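You operate a simulated robot arm through the tools that you are given. There is no shell and no other tool. Be economical: measure what you need, move in short steps, check, and stop when the job is done.

The job below is to be done with a simulated two-armed robot. You get a single attempt, and the scene is never put back.

## Task
Holding the flask steady, screw its cup on, wipe the tea ring off its top, slide it into the sleeve.
Fine: steady the sleeve too; cloth back. What is to be rubbed or washed off counts as gone when no trace of it is left.

The check looks at the end state, three seconds after you hand in, the way a careful person would. Anything else that was tipped, shoved, dropped, spilled or broken makes it a failure. Flat cloth is picked up by pressing the open fingertips on it (5 to 10 N) and closing them slowly along it; thin cloth reads only 2 to 8 mm in the jaws.

## Robot
Two 7-joint arms with two-finger parallel grippers on one trunk, on a base that drives. Base frame: it is fixed to the floor where the robot stands at the start and does not move with it; the origin is under the middle of the robot, x ahead of it, y to its left, z up. Readings come in m, rad, newtons and seconds.
The left shoulder is at the start at [0.07, 0.163, 1.195], the right one opposite. With the tool pointing down near the work surface each hand reaches from about 0.4 to 0.88 m from the robot's upright axis, wherever it stands, measured 20 degrees to its own side. Places, roughly: flask cup (6x6x5 cm) [0.5, 0.3, 1]; sleeve [0.6, -0.1, 0.9]. Payload 3.43 kg a hand.
The TCP of each hand is the grasp point between the finger pads, 0.034 m short of the fingertips. In the tool frame z runs along the fingers and y along their closing line. The gripper opens to 0.128 m. The fingers are 0.024 m wide and 0.012 m thick; the gripper's body (0.048 by 0.13 m) begins 0.096 m behind the TCP.
Orientation is that of the tool frame in the base frame, as a unit quaternion [x, y, z, w]. With the fingers straight down and closing along the base's y, the tool's x points along the base's -x, its y along +y and its z along -z.

## Interface
- The arms move only by the tool servo_tool. It takes "left_motion", "right_motion" or both (then of equal length, played together; a hand with none holds still); each is a list that holds one entry, the list of rows, each a list of 7 numbers: the finger opening in m, from 0 to 0.128, then the shift along the base's x, y, z in m, then the turn, a rotation vector about the base's x, y, z in rad. In form: [[[fingers, dx, dy, dz, rx, ry, rz], ...]]. A call has 1 to 12 rows; each row shifts and turns the commanded pose from where the row before left it. Rows are played at 5 a second. More than 0.05 m and 0.15 rad between two rows, or a gripper value outside its range, and nothing of the call is played. Where a pose cannot be reached the arm comes as near as it can. A force on the tool above 40 N (or 10 N above the force at the start of the call, whichever is more), or a blocked arm, ends the call early, and 0.2 s more pass. Each finger travels about 0.153 m/s and halts on what it meets, pressing with about 21 N; the grip force reading is that of the motor and also rises with nothing between the fingers. The clock runs only during rows and for 0.2 s after the last one: add rows that do not move to give the fingers time. The reply holds the time, the measured pose of the TCP, the force on the tool along the base axes, the opening and the grip force, in the units named above and with some noise, with the torque about the TCP (base axes, N m) and any sound that the robot's microphone picked up.
- Cameras (640 x 400 px; columns grow to the right, rows downward): "scene" is now at [0.136, 0.0434, 1.4329]; the picture's right is [0.37, -0.93, 0.00], its down [-0.40, -0.16, -0.90] and it looks along [0.84, 0.34, -0.43] (base axes); focal length 247 px, centre (320, 200). "left" rides on the left gripper at [0.076, 0.011, -0.16] in its tool frame; the picture's right is [-0.15, 0.99, 0.00], its down [-0.88, -0.13, -0.46] and it looks along [-0.45, -0.07, 0.89] (tool axes); focal length 234 px, centre (320, 200). "right" rides on the right gripper at [0.076, -0.011, -0.16] in its tool frame; the picture's right is [0.15, 0.99, 0.00], its down [-0.88, 0.13, -0.46] and it looks along [-0.45, 0.07, 0.89] (tool axes); focal length 234 px, centre (320, 200). There is no depth. A picture from a camera that has moved, and an enlarged one, comes with that camera's place and axes in the base frame and with its lens. The place of the scene camera against the robot may be out by one fixed shift of up to 0.012 m in any direction.
- snapshot(camera): a new picture of that camera. It takes no simulated time.
- raise_lower(by): slides the trunk up (or, below 0, down) by that many m; the arms and the scene camera ride with it, the base frame stays. It gives what a move gives, with no picture.
- drive_base(legs): drives the robot by 1 to 6 legs, each [ahead, left, turn to the left] in m, m and rad, along the robot's own axes; the way and the turn of a leg run together, so that a leg with both is an arc; at most 1.5 m and 3.142 rad a leg. The arms and the cameras ride along, it lands a little off, and it stops where it bumps. It gives what a move gives.
- aim_head(pan, tilt): turns the head with the scene camera to pan (to the left, within 1.501 rad either way) and tilt (down, from -0.506 to 1.204), counted from straight ahead of the robot. It gives what a move gives.
- zoom(camera, box): a new picture of the part [left, top, right, bottom] of that camera's present view, enlarged. It takes no simulated time.
- finish_job(): hands the job in; it is judged then, once.

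Go step by step. Nothing tells you exact positions but the pictures and the camera data: compare them with the known pose of the tool, close in by small moves and look again before you grip or let go. The budget is 120 turns and 100 pictures, counting those below and the enlarged ones. Unless the task says otherwise, let go and move clear before handing in, and close with one line.

The tools are called after "Call:" by a JSON object that holds its "api" and its "payload". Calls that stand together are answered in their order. servo_tool: Moves the arms, as the interface text tells. Its arguments: {"type":"object","properties":{"left_motion":{"type":"array","items":{"type":"array","items":{"type":"array","items":{"type":"number"}}}},"right_motion":{"type":"array","items":{"type":"array","items":{"type":"array","items":{"type":"number"}}}}},"required":[]} The other tools are called the same way: raise_lower (by) slides the trunk up or down; drive_base (legs) drives the base; aim_head (pan, tilt) turns the head that bears the scene camera; snapshot (camera) takes a picture; zoom (camera, box) takes an enlarged picture of a part of a camera's view; finish_job () hands the job in.

At the start:

```text
clock: 0.0
left_tool_pos: [0.3907, 0.4186, 1.3372]
left_orientation: [-0.001, 1.0, 0.0, 0.0]
left_wrist_force: [0.2, 0.5, -0.4]
left_wrist_torque: [0.02, -0.01, 0.02]
left_finger_gap: 0.128
left_gripper_force: 0.0
right_tool_pos: [0.4354, -0.075, 1.2697]
right_orientation: [0.001, 1.0, 0.0, 0.0]
right_wrist_force: [0.3, -1.0, 0.5]
right_wrist_torque: [0.0, -0.01, -0.01]
right_finger_gap: 0.1279
right_gripper_force: 0.0
trunk travel left (down, up): [-0.675, 0.265]
robot x, y, heading: [-0.0013, 0.0011, 0.003]
head pan, tilt: [0.38, 0.449]
```

scene: 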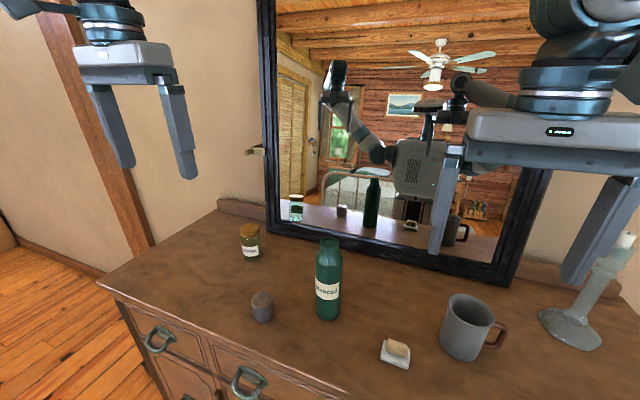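
right: 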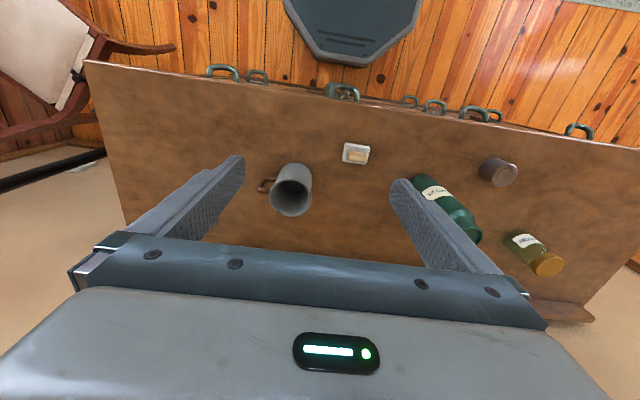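
left: 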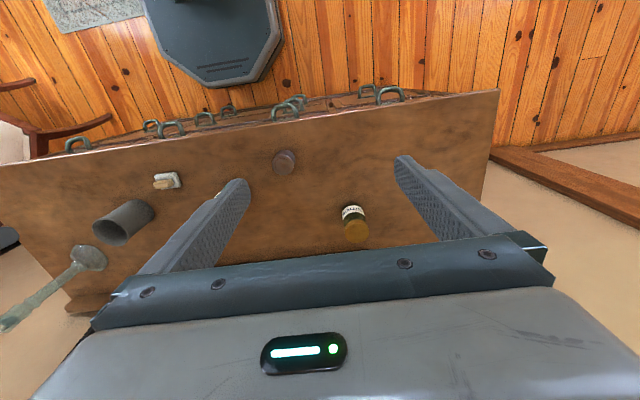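

I see a dresser top with a green flask, a small dark cup, a jar, a mug-like thing, a small white item with something on it and a candlestick. I'll take enlarged views to identify the sleeve, the cloth and the stain.

Call:
{"api": "zoom", "payload": {"camera": "scene", "box": [220, 210, 420, 335]}}

Call:
{"api": "zoom", "payload": {"camera": "scene", "box": [360, 270, 560, 395]}}

Call:
{"api": "aim_head", "payload": {"pan": 0.0, "tilt": 0.75}}

Call:
{"api": "snapshot", "payload": {"camera": "scene"}}

```text
3.20 times, centred on (320, 272) of scene
camera zoom: at [0.136, 0.0434, 1.4329], right [0.37, -0.93, 0.0], down [-0.4, -0.16, -0.9], along [0.84, 0.34, -0.43], focal length 790 px, centre (320, -32)
```

zoom: 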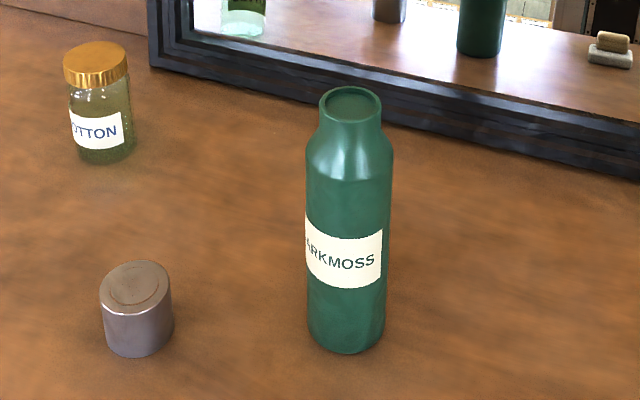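

```text
3.20 times, centred on (460, 332) of scene
camera zoom: at [0.136, 0.0434, 1.4329], right [0.37, -0.93, 0.0], down [-0.4, -0.16, -0.9], along [0.84, 0.34, -0.43], focal length 790 px, centre (-128, -224)
```

zoom: 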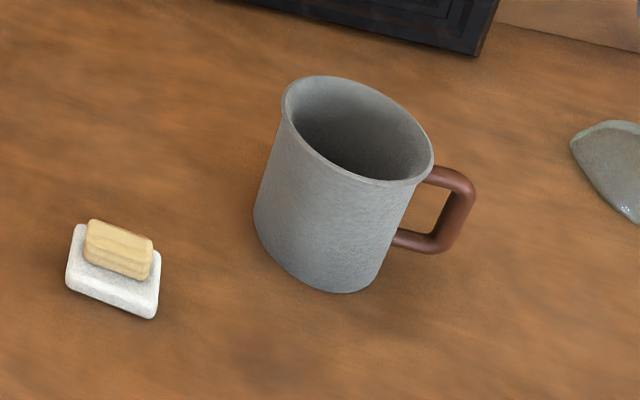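

```text
clock: 0.8
left_tool_pos: [0.3905, 0.4193, 1.3377]
left_orientation: [0.0, 1.0, -0.001, -0.001]
left_wrist_force: [0.7, 0.0, 0.9]
left_wrist_torque: [0.0, -0.04, 0.02]
left_finger_gap: 0.1279
left_gripper_force: 0.0
right_tool_pos: [0.4339, -0.0759, 1.2684]
right_orientation: [0.0, 1.0, 0.0, 0.0]
right_wrist_force: [-0.3, 0.4, -0.6]
right_wrist_torque: [-0.01, -0.04, 0.0]
right_finger_gap: 0.1279
right_gripper_force: 0.0
trunk travel left (down, up): [-0.675, 0.265]
robot x, y, heading: [-0.0028, 0.0005, -0.003]
head pan, tilt: [0.0, 0.75]
```

```text
94 pictures are left
camera scene: at [0.1335, 0.0093, 1.4063], right [0.0, -1.0, 0.0], down [-0.68, 0.0, -0.73], along [0.73, 0.0, -0.68], focal length 247 px, centre (320, 200)
```

scene: 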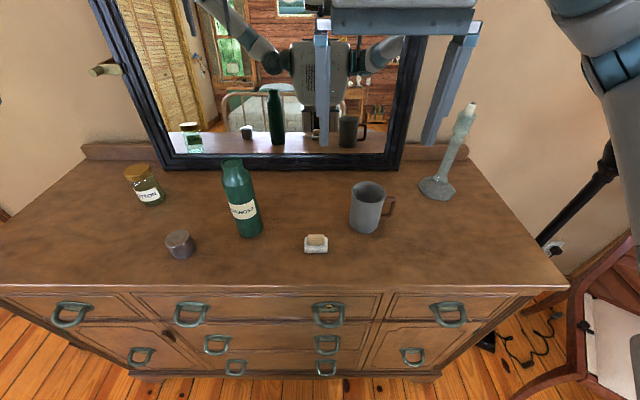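

The grey open-topped mug shape by (0.6,-0.1) is the sleeve; the cloth may be the sponge-like block on the white dish. I'll enlarge the cup, the flask top, the dish and look for any other cloth.

Call:
{"api": "zoom", "payload": {"camera": "scene", "box": [148, 220, 212, 260]}}

Call:
{"api": "zoom", "payload": {"camera": "scene", "box": [284, 220, 348, 260]}}

Call:
{"api": "zoom", "payload": {"camera": "scene", "box": [200, 150, 296, 210]}}

Call:
{"api": "zoom", "payload": {"camera": "scene", "box": [330, 170, 410, 240]}}

```text
10.00 times, centred on (180, 240) of scene
camera zoom: at [0.1335, 0.0093, 1.4063], right [0.0, -1.0, 0.0], down [-0.68, 0.0, -0.73], along [0.73, 0.0, -0.68], focal length 2470 px, centre (1720, -200)
```

zoom: 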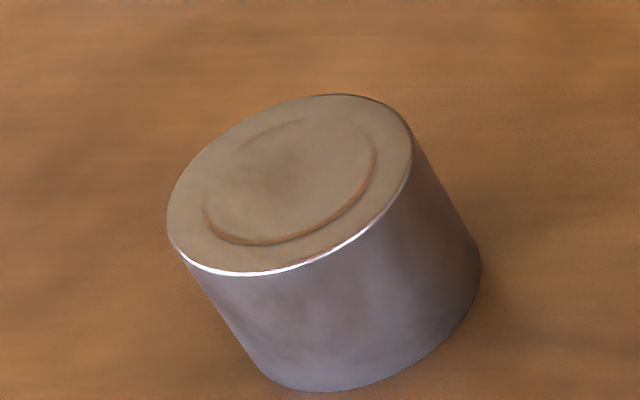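

```text
10.00 times, centred on (316, 240) of scene
camera zoom: at [0.1335, 0.0093, 1.4063], right [0.0, -1.0, 0.0], down [-0.68, 0.0, -0.73], along [0.73, 0.0, -0.68], focal length 2470 px, centre (360, -200)
```

zoom: 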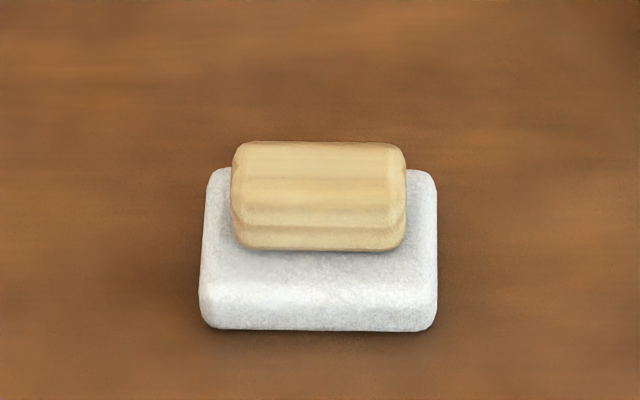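

```text
6.67 times, centred on (248, 180) of scene
camera zoom: at [0.1335, 0.0093, 1.4063], right [0.0, -1.0, 0.0], down [-0.68, 0.0, -0.73], along [0.73, 0.0, -0.68], focal length 1647 px, centre (800, 333)
```

zoom: 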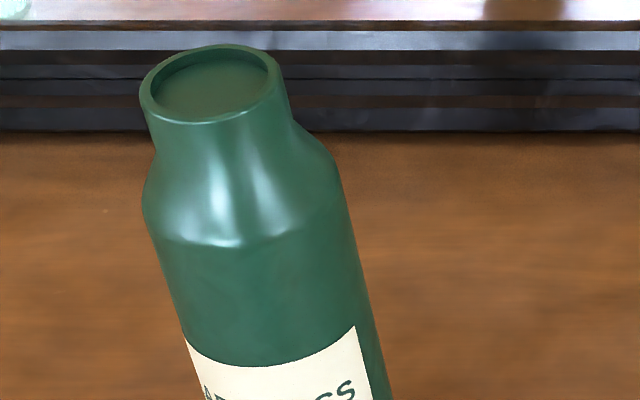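

```text
5.71 times, centred on (370, 205) of scene
camera zoom: at [0.1335, 0.0093, 1.4063], right [0.0, -1.0, 0.0], down [-0.68, 0.0, -0.73], along [0.73, 0.0, -0.68], focal length 1412 px, centre (34, 171)
```

zoom: 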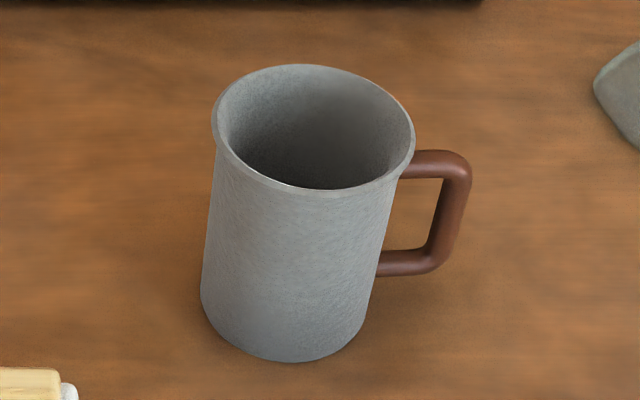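

The cup stands mouth-down near (0.47, 0.32) with a brown tea ring on its top, and the flask is near (0.54, 0.19) with its top at about 1.13. The sleeve, at about (0.55, -0.10), has its handle towards -y, and the cloth lies on the dish near (0.48, 0.02). I'll bring the left hand above the cup and look.

Call:
{"api": "servo_tool", "payload": {"left_motion": [[[0.128, 0.0157, -0.02, -0.0376, 0, 0, 0], [0.128, 0.0157, -0.02, -0.0376, 0, 0, 0], [0.128, 0.0157, -0.02, -0.0376, 0, 0, 0], [0.128, 0.0157, -0.02, -0.0376, 0, 0, 0], [0.128, 0.0157, -0.019, -0.0376, 0, 0, 0], [0.128, 0, 0, -0.04, 0, 0, 0], [0.128, 0, 0, 0, 0, 0, 0]]]}}

Call:
{"api": "snapshot", "payload": {"camera": "left"}}

Call:
{"api": "snapshot", "payload": {"camera": "scene"}}

```text
clock: 2.5
left_tool_pos: [0.4691, 0.32, 1.1092]
left_orientation: [-0.001, 1.0, -0.001, 0.0]
left_wrist_force: [0.2, 0.1, -0.1]
left_wrist_torque: [0.03, -0.01, -0.01]
left_finger_gap: 0.1278
left_gripper_force: 0.1
right_tool_pos: [0.4346, -0.0744, 1.2694]
right_orientation: [0.0, 1.0, 0.001, 0.0]
right_wrist_force: [-0.6, -0.4, 0.3]
right_wrist_torque: [0.0, 0.01, -0.02]
right_finger_gap: 0.128
right_gripper_force: 0.1
trunk travel left (down, up): [-0.675, 0.265]
robot x, y, heading: [-0.0023, -0.0003, -0.001]
head pan, tilt: [0.0, 0.75]
```

```text
89 pictures are left
camera left: at [0.3921, 0.3305, 1.2695], right [0.14, 0.99, 0.0], down [0.88, -0.13, 0.46], along [0.45, -0.07, -0.89], focal length 234 px, centre (320, 200)
```

left: 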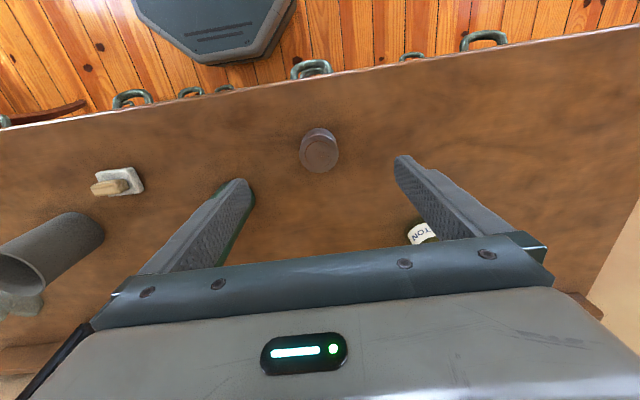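

```text
88 pictures are left
camera scene: at [0.133, 0.0088, 1.4063], right [0.0, -1.0, 0.0], down [-0.68, 0.0, -0.73], along [0.73, 0.0, -0.68], focal length 247 px, centre (320, 200)
```

scene: 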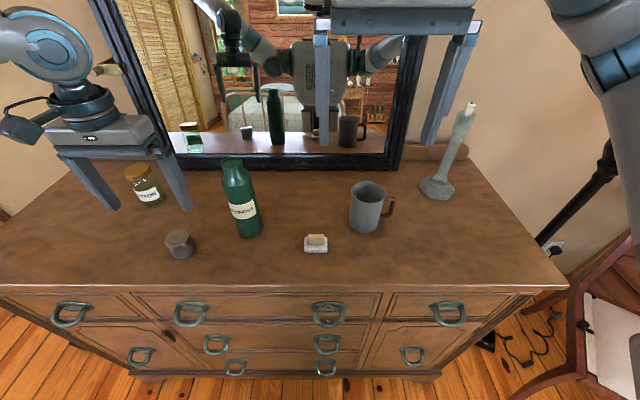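

Call:
{"api": "zoom", "payload": {"camera": "left", "box": [272, 120, 368, 180]}}

Call:
{"api": "zoom", "payload": {"camera": "left", "box": [70, 140, 198, 220]}}

```text
6.67 times, centred on (320, 150) of left
camera zoom: at [0.3921, 0.3305, 1.2695], right [0.14, 0.99, 0.0], down [0.88, -0.13, 0.46], along [0.45, -0.07, -0.89], focal length 1561 px, centre (320, 533)
```

zoom: 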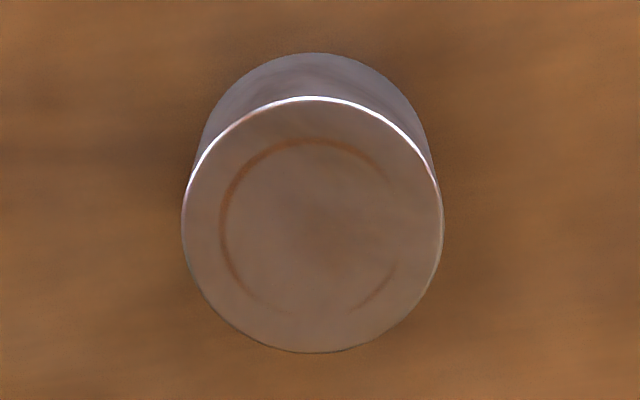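

```text
5.00 times, centred on (134, 180) of left
camera zoom: at [0.3921, 0.3305, 1.2695], right [0.14, 0.99, 0.0], down [0.88, -0.13, 0.46], along [0.45, -0.07, -0.89], focal length 1171 px, centre (1250, 300)
```

zoom: 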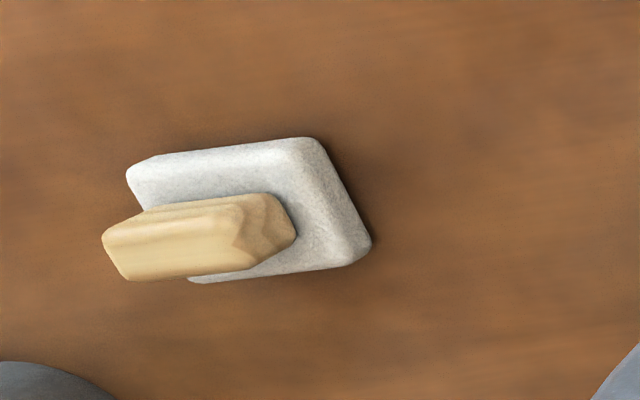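

The wrist camera puts the cup's centre at about (0.4735, 0.316). I'll go down around it and look once before closing.

Call:
{"api": "servo_tool", "payload": {"left_motion": [[[0.11, 0.0045, -0.004, -0.035, 0, 0, 0], [0.1, 0, 0, -0.035, 0, 0, 0], [0.1, 0, 0, -0.035, 0, 0, 0], [0.1, 0, 0, -0.032, 0, 0, 0], [0.1, 0, 0, 0, 0, 0, 0]]]}}

Call:
{"api": "snapshot", "payload": {"camera": "left"}}

```text
clock: 3.6
left_tool_pos: [0.4726, 0.3169, 0.9736]
left_orientation: [-0.001, 1.0, 0.0, 0.001]
left_wrist_force: [0.6, 0.2, 0.6]
left_wrist_torque: [0.02, -0.02, 0.04]
left_finger_gap: 0.0999
left_gripper_force: 0.0
right_tool_pos: [0.4343, -0.0749, 1.2704]
right_orientation: [0.001, 1.0, 0.0, 0.0]
right_wrist_force: [-0.2, -0.7, -0.6]
right_wrist_torque: [0.01, -0.01, -0.01]
right_finger_gap: 0.1281
right_gripper_force: 0.0
trunk travel left (down, up): [-0.675, 0.265]
robot x, y, heading: [-0.0017, -0.003, 0.005]
head pan, tilt: [0.0, 0.75]
```

```text
85 pictures are left
camera left: at [0.3964, 0.3264, 1.133], right [0.15, 0.99, 0.0], down [0.88, -0.13, 0.46], along [0.45, -0.07, -0.89], focal length 234 px, centre (320, 200)
```

left: 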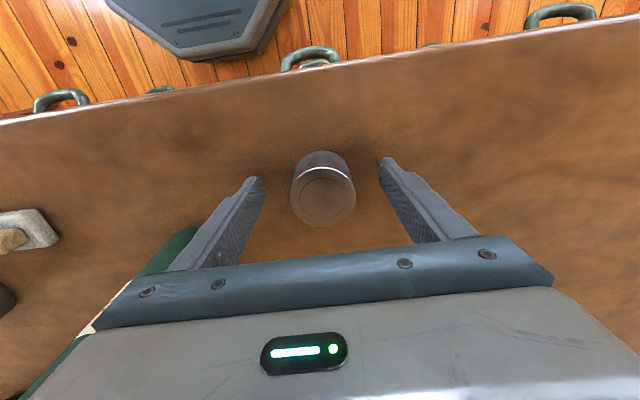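

The cup sits centred between the fingers, so I'll close slowly and then lift.

Call:
{"api": "servo_tool", "payload": {"left_motion": [[[0.08, -0.002, 0, 0, 0, 0, 0], [0.065, 0, 0, 0, 0, 0, 0], [0.055, 0, 0, 0, 0, 0, 0], [0.045, 0, 0, 0, 0, 0, 0], [0.03, 0, 0, 0, 0, 0, 0], [0.03, 0, 0, 0, 0, 0, 0], [0.03, 0, 0, 0.01, 0, 0, 0], [0.03, 0, 0, 0.04, 0, 0, 0], [0.03, 0, 0, 0.04, 0, 0, 0], [0.03, 0, 0.03, 0.04, 0, 0, 0], [0.03, 0, 0.03, 0.04, 0, 0, 0], [0.03, 0, 0.0, 0.04, 0, 0, 0]]]}}

Call:
{"api": "snapshot", "payload": {"camera": "left"}}

```text
clock: 6.2
left_tool_pos: [0.4724, 0.3737, 1.1825]
left_orientation: [0.0, 1.0, 0.002, 0.0]
left_wrist_force: [0.9, -0.7, -0.2]
left_wrist_torque: [0.03, 0.02, -0.02]
left_finger_gap: 0.0302
left_gripper_force: 0.1
right_tool_pos: [0.434, -0.0775, 1.2705]
right_orientation: [0.0, 1.0, 0.001, 0.001]
right_wrist_force: [-0.7, 0.5, 0.2]
right_wrist_torque: [0.03, 0.02, 0.0]
right_finger_gap: 0.1279
right_gripper_force: 0.1
trunk travel left (down, up): [-0.675, 0.265]
robot x, y, heading: [0.001, 0.0015, 0.002]
head pan, tilt: [0.0, 0.75]
```

```text
84 pictures are left
camera left: at [0.3951, 0.384, 1.3433], right [0.15, 0.99, 0.0], down [0.88, -0.13, 0.46], along [0.45, -0.07, -0.89], focal length 234 px, centre (320, 200)
```

left: 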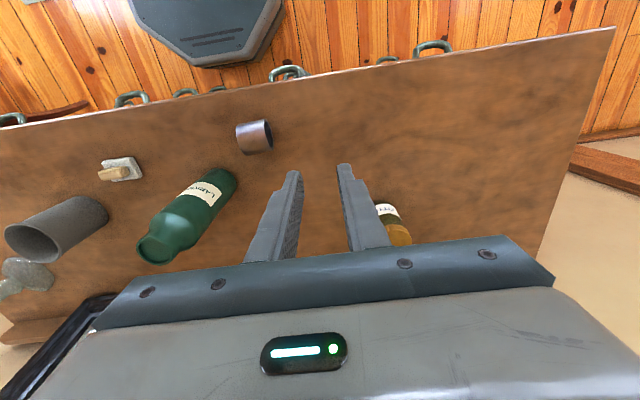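

The fingers closed to 0.030 and came up empty; the cup may have moved. I'll look closely.

Call:
{"api": "zoom", "payload": {"camera": "left", "box": [206, 106, 302, 166]}}

Call:
{"api": "zoom", "payload": {"camera": "scene", "box": [132, 210, 228, 270]}}

```text
6.67 times, centred on (254, 136) of left
camera zoom: at [0.3951, 0.384, 1.3433], right [0.15, 0.99, 0.0], down [0.88, -0.13, 0.46], along [0.45, -0.07, -0.89], focal length 1561 px, centre (760, 627)
```

zoom: 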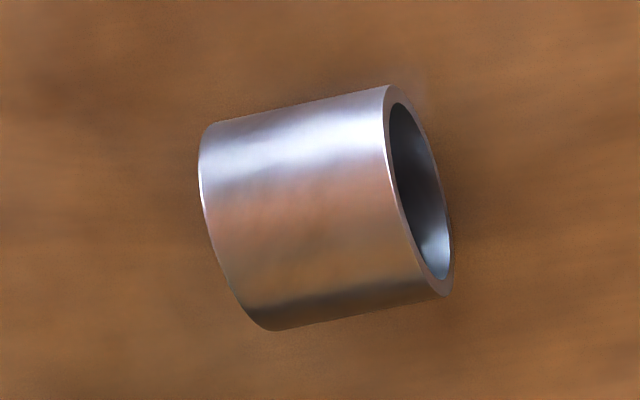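

```text
6.67 times, centred on (180, 240) of scene
camera zoom: at [0.1333, 0.0069, 1.4062], right [0.0, -1.0, 0.0], down [-0.68, 0.0, -0.73], along [0.73, 0.0, -0.68], focal length 1647 px, centre (1253, -67)
```

zoom: 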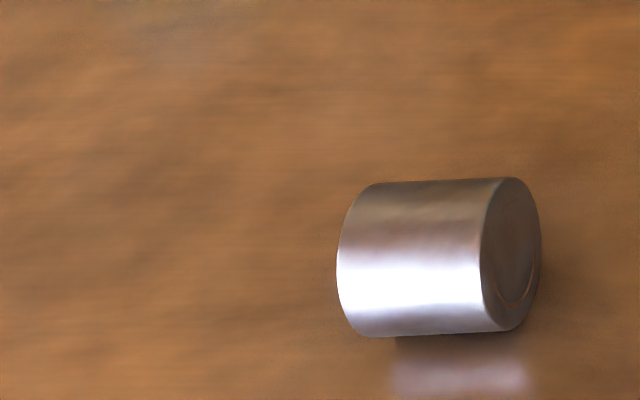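

The cup slipped out and now lies on its side at about (0.463, 0.264), axis along y with its mouth towards +y. I'll turn the left hand so it closes along x, hover above the cup and look, then pick it up and tilt it upright in the air.

Call:
{"api": "servo_tool", "payload": {"left_motion": [[[0.06, -0.0008, -0.01, -0.0075, 0, 0, 0.1428], [0.08, -0.0008, -0.01, -0.0075, 0, 0, 0.1428], [0.09, -0.0008, -0.01, -0.0075, 0, 0, 0.1428], [0.09, -0.0008, -0.01, -0.0075, 0, 0, 0.1428], [0.09, -0.0008, -0.01, -0.0075, 0, 0, 0.1428], [0.09, -0.0008, -0.01, -0.0075, 0, 0, 0.1428], [0.09, -0.0008, -0.01, -0.0075, 0, 0, 0.1428], [0.09, -0.0008, -0.01, -0.0075, 0, 0, 0.1428], [0.09, -0.0008, -0.01, -0.0075, 0, 0, 0.1428], [0.09, -0.0008, -0.01, -0.0075, 0, 0, 0.1428], [0.09, -0.0008, -0.01, -0.0075, 0, 0, 0.1428], [0.09, 0, 0, 0, 0, 0, 0]]]}}

Call:
{"api": "snapshot", "payload": {"camera": "left"}}

```text
clock: 8.8
left_tool_pos: [0.4613, 0.2652, 1.0995]
left_orientation: [0.708, -0.707, 0.001, -0.001]
left_wrist_force: [-0.1, 0.3, 0.5]
left_wrist_torque: [0.02, -0.01, -0.01]
left_finger_gap: 0.0899
left_gripper_force: 0.1
right_tool_pos: [0.4351, -0.0755, 1.2696]
right_orientation: [0.0, 1.0, 0.001, 0.0]
right_wrist_force: [0.6, 0.2, -0.7]
right_wrist_torque: [-0.02, -0.03, 0.0]
right_finger_gap: 0.1278
right_gripper_force: 0.1
trunk travel left (down, up): [-0.675, 0.265]
robot x, y, heading: [0.0012, -0.001, -0.0]
head pan, tilt: [0.0, 0.75]
```

```text
81 pictures are left
camera left: at [0.4503, 0.1887, 1.2602], right [-0.99, 0.14, 0.0], down [0.13, 0.88, 0.46], along [0.07, 0.45, -0.89], focal length 234 px, centre (320, 200)
```

left: 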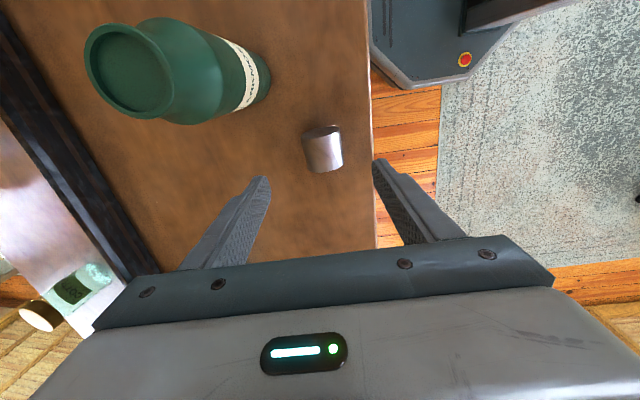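

The cup's centre is at about (0.459, 0.2705). I'll go down with the fingers on both sides and close to full motor force, without lifting yet.

Call:
{"api": "servo_tool", "payload": {"left_motion": [[[0.09, -0.002, 0.005, -0.04, 0, 0, 0], [0.09, 0, 0, -0.04, 0, 0, 0], [0.09, 0, 0, -0.03, 0, 0, 0], [0.09, 0, 0, -0.0215, 0, 0, 0], [0.09, 0, 0, 0, 0, 0, 0], [0.07, 0, 0, 0, 0, 0, 0], [0.058, 0, 0, 0, 0, 0, 0], [0.05, 0, 0, 0, 0, 0, 0], [0.04, 0, 0, 0, 0, 0, 0], [0.03, 0, 0, 0, 0, 0, 0]]]}}

Call:
{"api": "snapshot", "payload": {"camera": "left"}}

```text
clock: 11.1
left_tool_pos: [0.4612, 0.2717, 0.9676]
left_orientation: [0.708, -0.707, 0.0, 0.0]
left_wrist_force: [0.5, -0.3, -0.3]
left_wrist_torque: [0.03, -0.03, 0.0]
left_finger_gap: 0.0462
left_gripper_force: 20.8
right_tool_pos: [0.435, -0.0758, 1.2692]
right_orientation: [0.0, 1.0, 0.0, 0.0]
right_wrist_force: [0.1, 0.5, 0.8]
right_wrist_torque: [0.02, 0.01, 0.0]
right_finger_gap: 0.1282
right_gripper_force: 0.0
trunk travel left (down, up): [-0.675, 0.265]
robot x, y, heading: [0.0014, -0.0036, -0.003]
head pan, tilt: [0.0, 0.75]
```

```text
80 pictures are left
camera left: at [0.4491, 0.1933, 1.1276], right [-0.99, 0.15, 0.0], down [0.13, 0.88, 0.46], along [0.07, 0.45, -0.89], focal length 234 px, centre (320, 200)
```

left: 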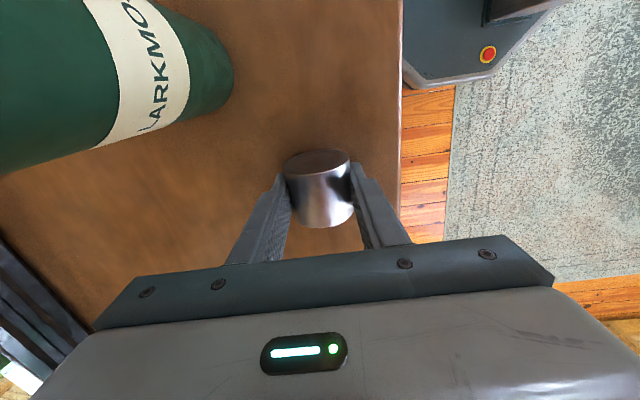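

The cup is gripped at 0.046 with about 21 N. I'll lift gently and check that it holds.

Call:
{"api": "servo_tool", "payload": {"left_motion": [[[0.02, 0, 0, 0.008, 0, 0, 0], [0.02, 0, 0, 0.01, 0, 0, 0], [0.02, 0, 0, 0.012, 0, 0, 0], [0.02, 0, 0, 0, 0, 0, 0]]]}}

Call:
{"api": "snapshot", "payload": {"camera": "left"}}

```text
clock: 12.1
left_tool_pos: [0.4621, 0.2714, 0.9977]
left_orientation: [-0.707, 0.708, -0.001, -0.001]
left_wrist_force: [-0.2, -0.8, 0.0]
left_wrist_torque: [0.03, -0.02, 0.0]
left_finger_gap: 0.0462
left_gripper_force: 21.2
right_tool_pos: [0.435, -0.0741, 1.2684]
right_orientation: [0.0, 1.0, 0.001, 0.0]
right_wrist_force: [-0.1, 0.7, -0.2]
right_wrist_torque: [0.02, 0.0, 0.0]
right_finger_gap: 0.1279
right_gripper_force: 0.0
trunk travel left (down, up): [-0.675, 0.265]
robot x, y, heading: [0.0007, -0.0019, -0.001]
head pan, tilt: [0.0, 0.75]
```

```text
79 pictures are left
camera left: at [0.4501, 0.1945, 1.1583], right [-0.99, 0.15, 0.0], down [0.13, 0.88, 0.46], along [0.07, 0.45, -0.89], focal length 234 px, centre (320, 200)
```

left: 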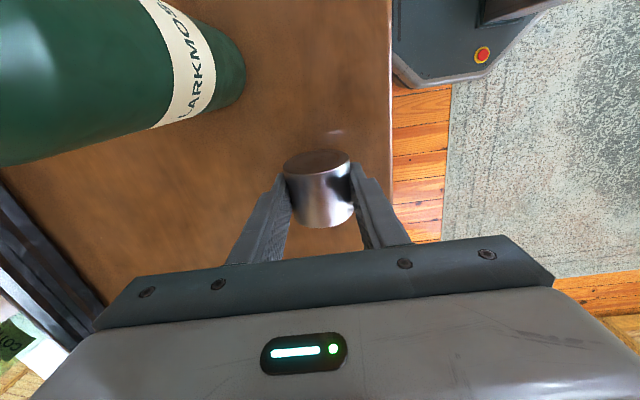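

The cup holds. I'll lift it well above the flask height and then turn the tool about x so the mouth faces down.

Call:
{"api": "servo_tool", "payload": {"left_motion": [[[0.02, 0, 0.004, 0.02, 0, 0, 0], [0.02, 0, 0.004, 0.025, 0, 0, 0], [0.02, 0, 0.004, 0.025, 0, 0, 0], [0.02, 0, 0.004, 0.025, 0, 0, 0], [0.02, 0, 0.004, 0.025, 0, 0, 0], [0.02, 0, 0.004, 0.025, 0, 0, 0], [0.02, 0, 0.004, 0.025, 0, 0, 0], [0.02, 0, 0.004, 0.025, 0, 0, 0], [0.02, 0, 0.004, 0.02, 0, 0, 0], [0.02, 0, 0.004, 0.015, 0, 0, 0]]]}}

Call:
{"api": "servo_tool", "payload": {"left_motion": [[[0.02, 0, 0.005, 0, -0.131, 0, 0], [0.02, 0, 0.005, 0, -0.131, 0, 0], [0.02, 0, 0.005, 0, -0.131, 0, 0], [0.02, 0, 0.005, 0, -0.131, 0, 0], [0.02, 0, 0.005, 0, -0.131, 0, 0], [0.02, 0, 0.005, 0, -0.131, 0, 0], [0.02, 0, 0.005, 0, -0.131, 0, 0], [0.02, 0, 0.005, 0, -0.131, 0, 0], [0.02, 0, 0.005, 0, -0.131, 0, 0], [0.02, 0, 0.005, 0, -0.131, 0, 0], [0.02, 0, 0.0, 0, -0.131, 0, 0], [0.02, 0, 0.0, 0, -0.13, 0, 0]]]}}

Call:
{"api": "snapshot", "payload": {"camera": "left"}}

Call:
{"api": "snapshot", "payload": {"camera": "scene"}}

```text
clock: 14.2
left_tool_pos: [0.4599, 0.311, 1.2285]
left_orientation: [-0.707, 0.707, 0.0, 0.001]
left_wrist_force: [1.0, -0.6, -0.8]
left_wrist_torque: [-0.02, 0.01, 0.01]
left_finger_gap: 0.0464
left_gripper_force: 20.7
right_tool_pos: [0.4353, -0.0754, 1.2684]
right_orientation: [0.0, 1.0, 0.0, 0.0]
right_wrist_force: [-0.9, -1.3, 0.2]
right_wrist_torque: [0.0, 0.01, 0.02]
right_finger_gap: 0.1281
right_gripper_force: 0.2
trunk travel left (down, up): [-0.675, 0.265]
robot x, y, heading: [-0.0002, -0.0011, -0.003]
head pan, tilt: [0.0, 0.75]
```

```text
clock: 16.9
left_tool_pos: [0.4551, 0.3608, 1.2275]
left_orientation: [0.57, -0.562, 0.427, 0.42]
left_wrist_force: [-0.4, 0.9, -0.6]
left_wrist_torque: [-0.02, -0.02, 0.0]
left_finger_gap: 0.0465
left_gripper_force: 21.2
left hand out of reach, approached as far as the arm can: row 10, 11, 12
right_tool_pos: [0.4349, -0.0743, 1.2678]
right_orientation: [-0.001, 1.0, -0.001, -0.001]
right_wrist_force: [0.2, 0.2, 0.4]
right_wrist_torque: [-0.03, -0.01, -0.02]
right_finger_gap: 0.128
right_gripper_force: 0.0
trunk travel left (down, up): [-0.675, 0.265]
robot x, y, heading: [0.0001, 0.0015, -0.005]
head pan, tilt: [0.0, 0.75]
```

```text
78 pictures are left
camera left: at [0.4417, 0.4906, 1.3453], right [-0.99, 0.03, -0.14], down [0.12, 0.69, -0.71], along [0.08, -0.72, -0.69], focal length 234 px, centre (320, 200)
```

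left: 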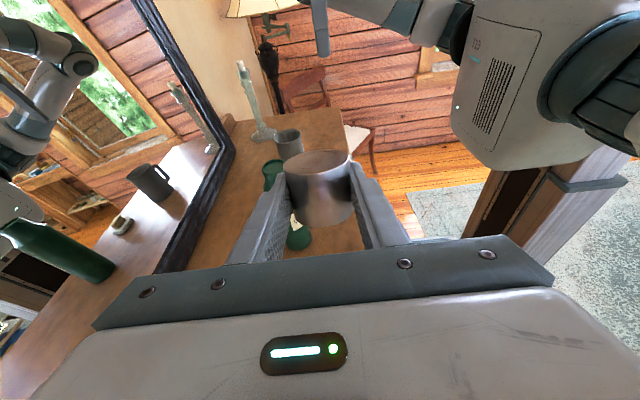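

```text
77 pictures are left
camera scene: at [0.1346, 0.0106, 1.4061], right [0.0, -1.0, 0.0], down [-0.68, 0.0, -0.73], along [0.73, 0.0, -0.68], focal length 247 px, centre (320, 200)
```

scene: 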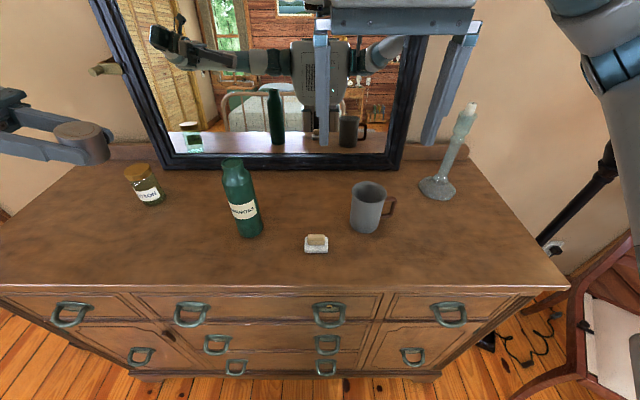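

The cup is held with its mouth mostly down, about 74° turned. Now the right hand will steady the flask: I'll tilt it forward and yaw it towards the flask.

Call:
{"api": "servo_tool", "payload": {"right_motion": [[[0.1, 0, 0, -0.01, 0, -0.1496, 0], [0.1, 0, 0, -0.01, 0, -0.1496, 0], [0.1, 0, 0, -0.01, 0, -0.1496, 0], [0.1, 0, 0, -0.01, 0, -0.1496, 0], [0.1, 0, 0, -0.01, 0, -0.1496, 0], [0.1, 0, 0, -0.01, 0, -0.1496, 0], [0.1, 0, 0, -0.01, 0, -0.1496, 0], [0.1, 0, 0.02, -0.01, 0, 0, 0.15], [0.1, 0, 0.02, -0.01, 0, 0, 0.15], [0.1, 0, 0.02, -0.01, 0, 0, 0.15], [0.1, 0, 0.02, -0.01, 0, 0, 0.15], [0.1, 0, 0, 0, 0, 0, 0]]]}}

Call:
{"api": "snapshot", "payload": {"camera": "right"}}

```text
clock: 19.4
left_tool_pos: [0.4533, 0.3595, 1.2268]
left_orientation: [0.57, -0.564, 0.427, 0.42]
left_wrist_force: [-0.6, -0.3, -0.9]
left_wrist_torque: [0.02, -0.02, 0.01]
left_finger_gap: 0.0462
left_gripper_force: 20.8
right_tool_pos: [0.4751, 0.0464, 1.1935]
right_orientation: [-0.257, 0.826, 0.149, 0.478]
right_wrist_force: [-0.1, 0.9, -0.3]
right_wrist_torque: [-0.01, -0.02, 0.01]
right_finger_gap: 0.0999
right_gripper_force: 0.0
right hand out of reach, approached as far as the arm can: row 6, 7, 8, 9
trunk travel left (down, up): [-0.675, 0.265]
robot x, y, heading: [-0.0029, 0.0011, -0.006]
head pan, tilt: [0.0, 0.75]
```

```text
76 pictures are left
camera right: at [0.3352, -0.0632, 1.2077], right [-0.62, 0.77, -0.13], down [-0.04, 0.13, 0.99], along [0.78, 0.62, -0.05], focal length 234 px, centre (320, 200)
```

right: 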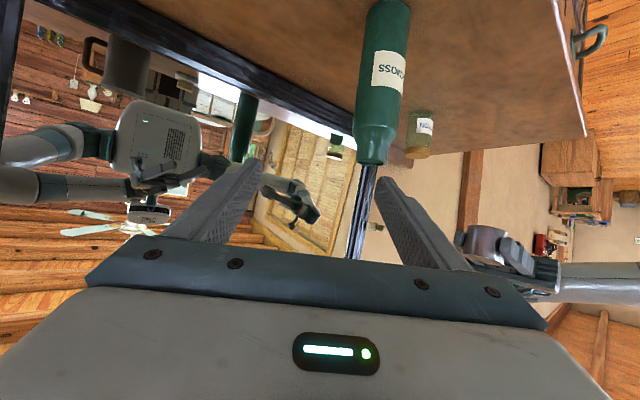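

Call:
{"api": "zoom", "payload": {"camera": "right", "box": [272, 0, 464, 180]}}

```text
2.22 times, centred on (368, 90) of right
camera zoom: at [0.3352, -0.0632, 1.2077], right [-0.62, 0.77, -0.13], down [-0.04, 0.13, 0.99], along [0.78, 0.62, -0.05], focal length 520 px, centre (213, 444)
```

zoom: 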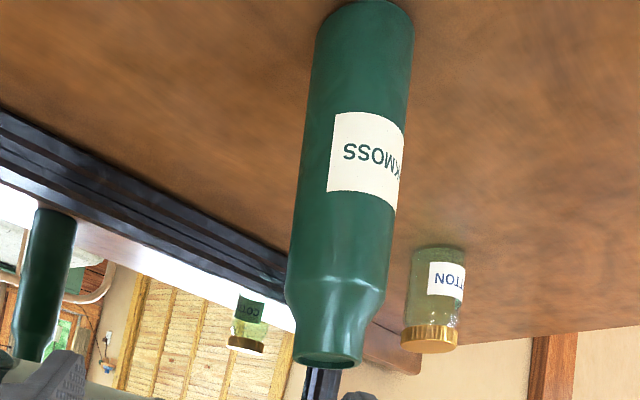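

The right camera puts the flask's axis at about (0.532, 0.168), with its top at about 1.135 and a body diameter of about 62 mm. I'll move the right hand to a pre-grasp point back along its pointing direction.

Call:
{"api": "servo_tool", "payload": {"right_motion": [[[0.1, -0.019, 0.0145, -0.031, 0, 0, 0], [0.1, -0.019, 0.0145, -0.031, 0, 0, 0], [0.1, -0.019, 0.0145, -0.031, 0, 0, 0], [0.1, 0, 0, 0, 0, 0, 0]]]}}

Call:
{"api": "snapshot", "payload": {"camera": "right"}}

```text
clock: 20.4
left_tool_pos: [0.4543, 0.3589, 1.2264]
left_orientation: [0.57, -0.564, 0.426, 0.419]
left_wrist_force: [-0.2, -0.5, -0.2]
left_wrist_torque: [0.02, 0.01, 0.0]
left_finger_gap: 0.0462
left_gripper_force: 20.6
right_tool_pos: [0.4403, 0.1129, 1.1065]
right_orientation: [-0.255, 0.828, 0.148, 0.477]
right_wrist_force: [0.3, 0.2, -0.6]
right_wrist_torque: [0.0, 0.02, 0.04]
right_finger_gap: 0.1
right_gripper_force: 0.0
right hand out of reach, approached as far as the arm can: row 1, 2, 3
trunk travel left (down, up): [-0.675, 0.265]
robot x, y, heading: [-0.0014, 0.0039, 0.001]
head pan, tilt: [0.0, 0.75]
```

```text
74 pictures are left
camera right: at [0.3006, 0.002, 1.1204], right [-0.62, 0.78, -0.13], down [-0.03, 0.13, 0.99], along [0.78, 0.62, -0.06], focal length 234 px, centre (320, 200)
```

right: 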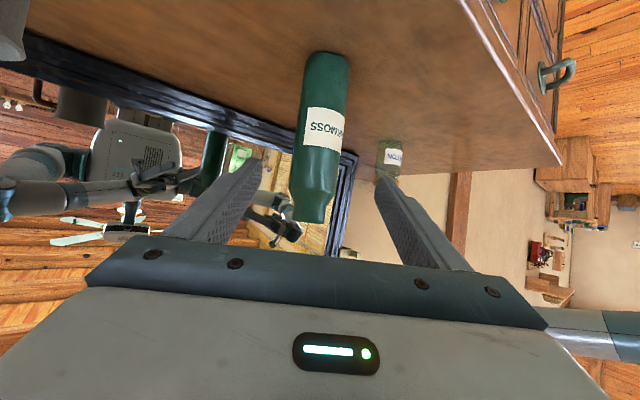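

Call:
{"api": "servo_tool", "payload": {"right_motion": [[[0.1, 0.018, 0.01, -0.016, 0, 0, 0], [0.1, 0.018, 0.01, -0.016, 0, 0, 0], [0.1, 0, 0, 0, 0, 0, 0]]]}}

Call:
{"api": "snapshot", "payload": {"camera": "right"}}

```text
clock: 21.2
left_tool_pos: [0.4547, 0.358, 1.2289]
left_orientation: [0.57, -0.564, 0.426, 0.419]
left_wrist_force: [-0.6, 0.2, 0.0]
left_wrist_torque: [0.02, -0.04, 0.02]
left_finger_gap: 0.0463
left_gripper_force: 21.2
right_tool_pos: [0.4785, 0.1315, 1.0753]
right_orientation: [-0.256, 0.827, 0.148, 0.478]
right_wrist_force: [0.6, 0.0, -0.5]
right_wrist_torque: [-0.03, 0.03, 0.0]
right_finger_gap: 0.1
right_gripper_force: 0.1
trunk travel left (down, up): [-0.675, 0.265]
robot x, y, heading: [0.003, 0.0002, -0.003]
head pan, tilt: [0.0, 0.75]
```

```text
73 pictures are left
camera right: at [0.3376, 0.0227, 1.088], right [-0.62, 0.78, -0.13], down [-0.04, 0.13, 0.99], along [0.78, 0.62, -0.06], focal length 234 px, centre (320, 200)
```

right: 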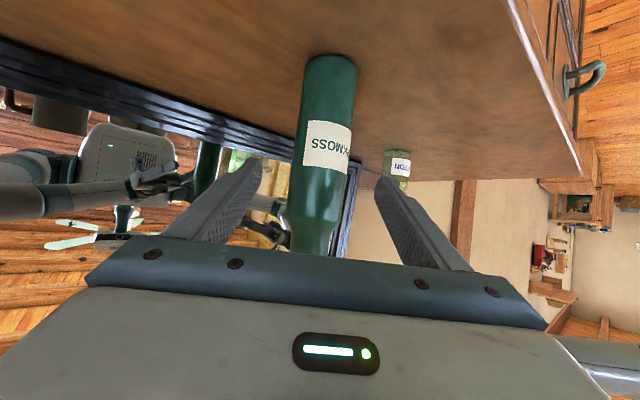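

The flask is centred between the fingers. I'll advance the rest of the way and close softly on it.

Call:
{"api": "servo_tool", "payload": {"right_motion": [[[0.1, 0.018, 0.0123, -0.017, 0, 0, 0], [0.1, 0.018, 0.0123, -0.017, 0, 0, 0], [0.1, 0.0175, 0.0123, -0.017, 0, 0, 0], [0.1, 0, 0, 0, 0, 0, 0]]]}}

Call:
{"api": "snapshot", "payload": {"camera": "right"}}

Call:
{"api": "snapshot", "payload": {"camera": "scene"}}

```text
clock: 22.2
left_tool_pos: [0.4543, 0.359, 1.2286]
left_orientation: [0.57, -0.564, 0.426, 0.419]
left_wrist_force: [-0.4, -0.1, -0.7]
left_wrist_torque: [0.01, -0.02, 0.0]
left_finger_gap: 0.0464
left_gripper_force: 21.2
right_tool_pos: [0.5309, 0.1683, 1.0238]
right_orientation: [-0.256, 0.828, 0.147, 0.477]
right_wrist_force: [-0.7, 0.2, -0.3]
right_wrist_torque: [0.06, -0.02, 0.01]
right_finger_gap: 0.1002
right_gripper_force: 0.1
trunk travel left (down, up): [-0.675, 0.265]
robot x, y, heading: [0.0016, -0.0013, -0.003]
head pan, tilt: [0.0, 0.75]
```

```text
72 pictures are left
camera right: at [0.391, 0.059, 1.037], right [-0.62, 0.78, -0.13], down [-0.04, 0.13, 0.99], along [0.78, 0.62, -0.06], focal length 234 px, centre (320, 200)
```

right: 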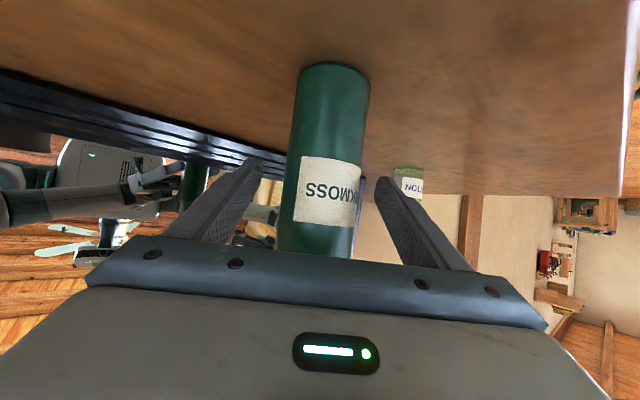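

```text
71 pictures are left
camera scene: at [0.1332, 0.0091, 1.4063], right [0.0, -1.0, 0.0], down [-0.68, 0.0, -0.73], along [0.73, 0.0, -0.68], focal length 247 px, centre (320, 200)
```

scene: 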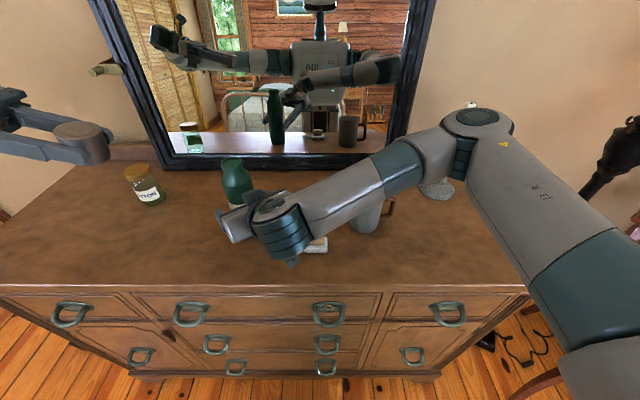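

Call:
{"api": "servo_tool", "payload": {"right_motion": [[[0.085, 0, 0, 0, 0, 0, 0], [0.075, 0, 0, 0, 0, 0, 0], [0.068, 0, 0, 0, 0, 0, 0], [0.062, 0, 0, 0, 0, 0, 0], [0.056, 0, 0, 0, 0, 0, 0], [0.04, 0, 0, 0, 0, 0, 0], [0.03, 0, 0, 0, 0, 0, 0]]]}}

Call:
{"api": "snapshot", "payload": {"camera": "right"}}

```text
clock: 23.9
left_tool_pos: [0.4554, 0.3598, 1.2287]
left_orientation: [0.571, -0.564, 0.426, 0.418]
left_wrist_force: [1.0, -0.3, -1.1]
left_wrist_torque: [0.04, -0.04, 0.01]
left_finger_gap: 0.0462
left_gripper_force: 21.0
right_tool_pos: [0.5312, 0.1691, 1.0233]
right_orientation: [-0.256, 0.827, 0.148, 0.478]
right_wrist_force: [-0.1, -0.4, -0.1]
right_wrist_torque: [-0.02, -0.01, 0.01]
right_finger_gap: 0.0594
right_gripper_force: 20.9
trunk travel left (down, up): [-0.675, 0.265]
robot x, y, heading: [-0.0035, 0.0009, 0.001]
head pan, tilt: [0.0, 0.75]
```

```text
70 pictures are left
camera right: at [0.3911, 0.0592, 1.0371], right [-0.62, 0.78, -0.13], down [-0.04, 0.13, 0.99], along [0.78, 0.62, -0.06], focal length 234 px, centre (320, 200)
```

right: 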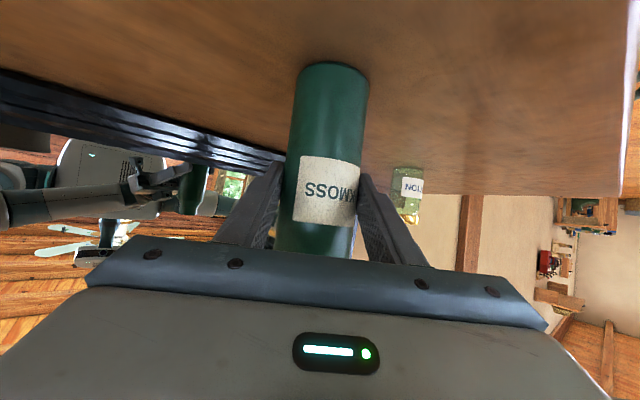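

The flask is held at 0.0594. Now I'll bring the cup over the flask with the left hand, staying high.

Call:
{"api": "servo_tool", "payload": {"left_motion": [[[0.02, 0.0153, -0.034, 0.002, 0, 0, 0], [0.02, 0.0153, -0.034, 0.002, 0, 0, 0], [0.02, 0.0153, -0.034, 0.002, 0, 0, 0], [0.02, 0.0153, -0.034, 0.002, 0, 0, 0], [0.02, 0.0153, -0.034, 0.002, 0, 0, 0], [0.02, 0, 0, 0, 0, 0, 0]]]}}

Call:
{"api": "snapshot", "payload": {"camera": "scene"}}

```text
clock: 25.2
left_tool_pos: [0.5252, 0.1878, 1.2397]
left_orientation: [0.574, -0.565, 0.424, 0.413]
left_wrist_force: [-0.2, 0.4, -0.4]
left_wrist_torque: [0.04, 0.01, 0.0]
left_finger_gap: 0.0463
left_gripper_force: 21.5
left hand out of reach, approached as far as the arm can: row 5
right_tool_pos: [0.5317, 0.1682, 1.0237]
right_orientation: [-0.256, 0.828, 0.147, 0.477]
right_wrist_force: [0.9, -2.1, 1.9]
right_wrist_torque: [-0.03, 0.0, -0.03]
right_finger_gap: 0.0593
right_gripper_force: 21.2
trunk travel left (down, up): [-0.675, 0.265]
robot x, y, heading: [-0.0005, 0.0039, 0.002]
head pan, tilt: [0.0, 0.75]
```

```text
69 pictures are left
camera scene: at [0.1329, 0.0098, 1.4063], right [0.0, -1.0, 0.0], down [-0.68, 0.0, -0.73], along [0.73, 0.0, -0.68], focal length 247 px, centre (320, 200)
```

scene: 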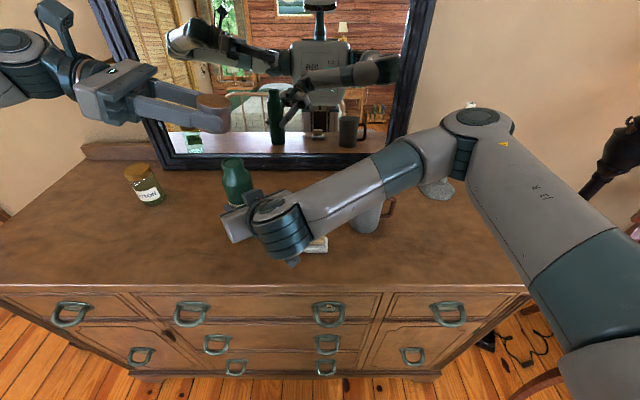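

Call:
{"api": "servo_tool", "payload": {"left_motion": [[[0.02, 0, 0, 0, -0.1, 0, 0], [0.02, 0, 0, 0, -0.1, 0, 0], [0.02, 0, 0, 0, -0.09, 0, 0], [0.02, 0, 0, 0, 0, 0, 0]]]}}

Call:
{"api": "snapshot", "payload": {"camera": "left"}}

```text
clock: 26.2
left_tool_pos: [0.5274, 0.187, 1.241]
left_orientation: [0.575, -0.564, 0.425, 0.413]
left_wrist_force: [0.2, -0.1, -0.6]
left_wrist_torque: [-0.01, -0.04, -0.01]
left_finger_gap: 0.0463
left_gripper_force: 21.4
left hand out of reach, approached as far as the arm can: row 1, 2, 3
right_tool_pos: [0.5316, 0.1683, 1.024]
right_orientation: [-0.257, 0.827, 0.149, 0.478]
right_wrist_force: [0.5, -0.3, 2.7]
right_wrist_torque: [0.11, -0.05, 0.03]
right_finger_gap: 0.0595
right_gripper_force: 21.0
trunk travel left (down, up): [-0.675, 0.265]
robot x, y, heading: [-0.0005, -0.001, -0.004]
head pan, tilt: [0.0, 0.75]
```

```text
68 pictures are left
camera left: at [0.512, 0.3152, 1.361], right [-0.99, 0.02, -0.14], down [0.12, 0.7, -0.7], along [0.08, -0.71, -0.69], focal length 234 px, centre (320, 200)
```

left: 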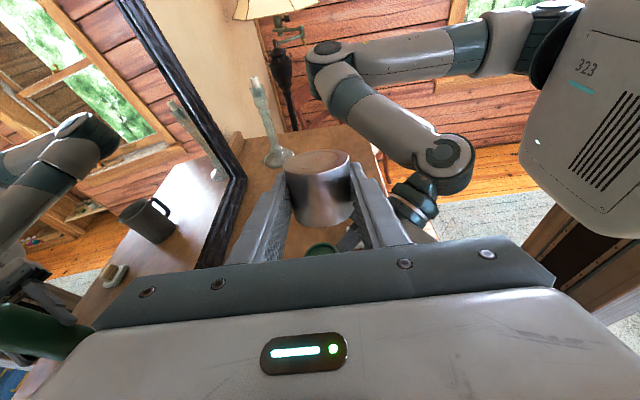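

The left wrist is at a limit about 16° short of fully mouth-down. I'll yaw the hand to point more forward, then try to pitch the rest.

Call:
{"api": "servo_tool", "payload": {"left_motion": [[[0.02, 0, 0, 0, 0, 0, 0.14], [0.02, 0, 0, 0, 0, 0, 0.14], [0.02, 0, 0, 0, 0, 0, 0.14], [0.02, 0, 0, 0, 0, 0, 0.14], [0.02, 0, 0, 0, 0, 0, 0.14], [0.02, 0, 0, 0, -0.11, -0.092, 0], [0.02, 0, 0, 0, -0.11, -0.092, 0], [0.02, 0, 0, 0, 0, 0, 0]]]}}

```text
clock: 28.1
left_tool_pos: [0.526, 0.1875, 1.2412]
left_orientation: [0.649, -0.294, 0.639, 0.29]
left_wrist_force: [-0.2, 0.2, -0.6]
left_wrist_torque: [0.0, -0.02, 0.01]
left_finger_gap: 0.0464
left_gripper_force: 20.8
right_tool_pos: [0.5309, 0.1683, 1.0248]
right_orientation: [-0.256, 0.827, 0.148, 0.478]
right_wrist_force: [-1.0, -2.1, 4.4]
right_wrist_torque: [-0.02, 0.15, 0.07]
right_finger_gap: 0.0592
right_gripper_force: 20.8
trunk travel left (down, up): [-0.675, 0.265]
robot x, y, heading: [-0.0007, -0.0009, -0.003]
head pan, tilt: [0.0, 0.75]
```

The left hand is now horizontal, so the cup should be mouth-down. I'll check from both cameras.

Call:
{"api": "snapshot", "payload": {"camera": "left"}}

Call:
{"api": "zoom", "payload": {"camera": "scene", "box": [150, 80, 310, 240]}}

```text
67 pictures are left
camera left: at [0.4122, 0.2979, 1.3197], right [-0.75, -0.65, -0.15], down [-0.21, 0.44, -0.87], along [0.63, -0.62, -0.46], focal length 234 px, centre (320, 200)
```

left: 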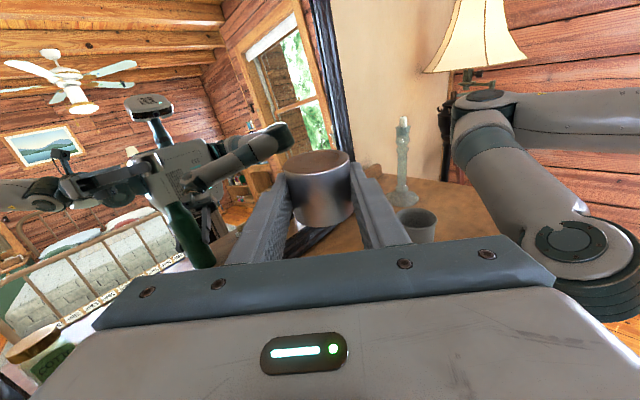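

```text
2.50 times, centred on (230, 160) of scene
camera zoom: at [0.1332, 0.0085, 1.4063], right [0.0, -1.0, 0.0], down [-0.68, 0.0, -0.73], along [0.73, 0.0, -0.68], focal length 618 px, centre (545, 300)
```

zoom: 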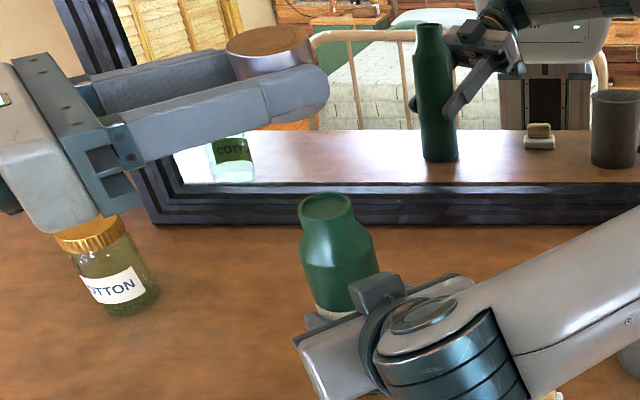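

Call:
{"api": "zoom", "payload": {"camera": "left", "box": [256, 140, 384, 240]}}

```text
4.00 times, centred on (320, 190) of left
camera zoom: at [0.4122, 0.2979, 1.3197], right [-0.75, -0.65, -0.15], down [-0.21, 0.44, -0.87], along [0.63, -0.62, -0.46], focal length 937 px, centre (320, 240)
```

zoom: 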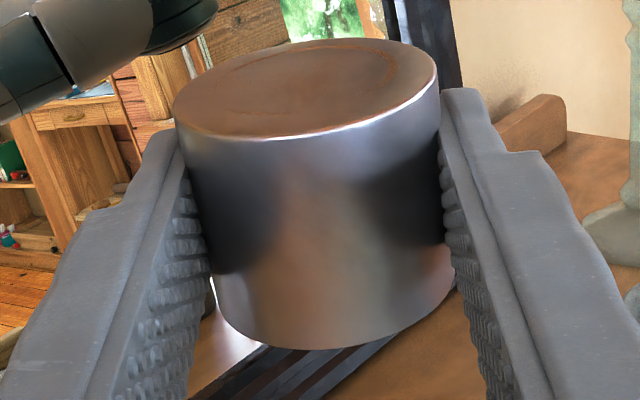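

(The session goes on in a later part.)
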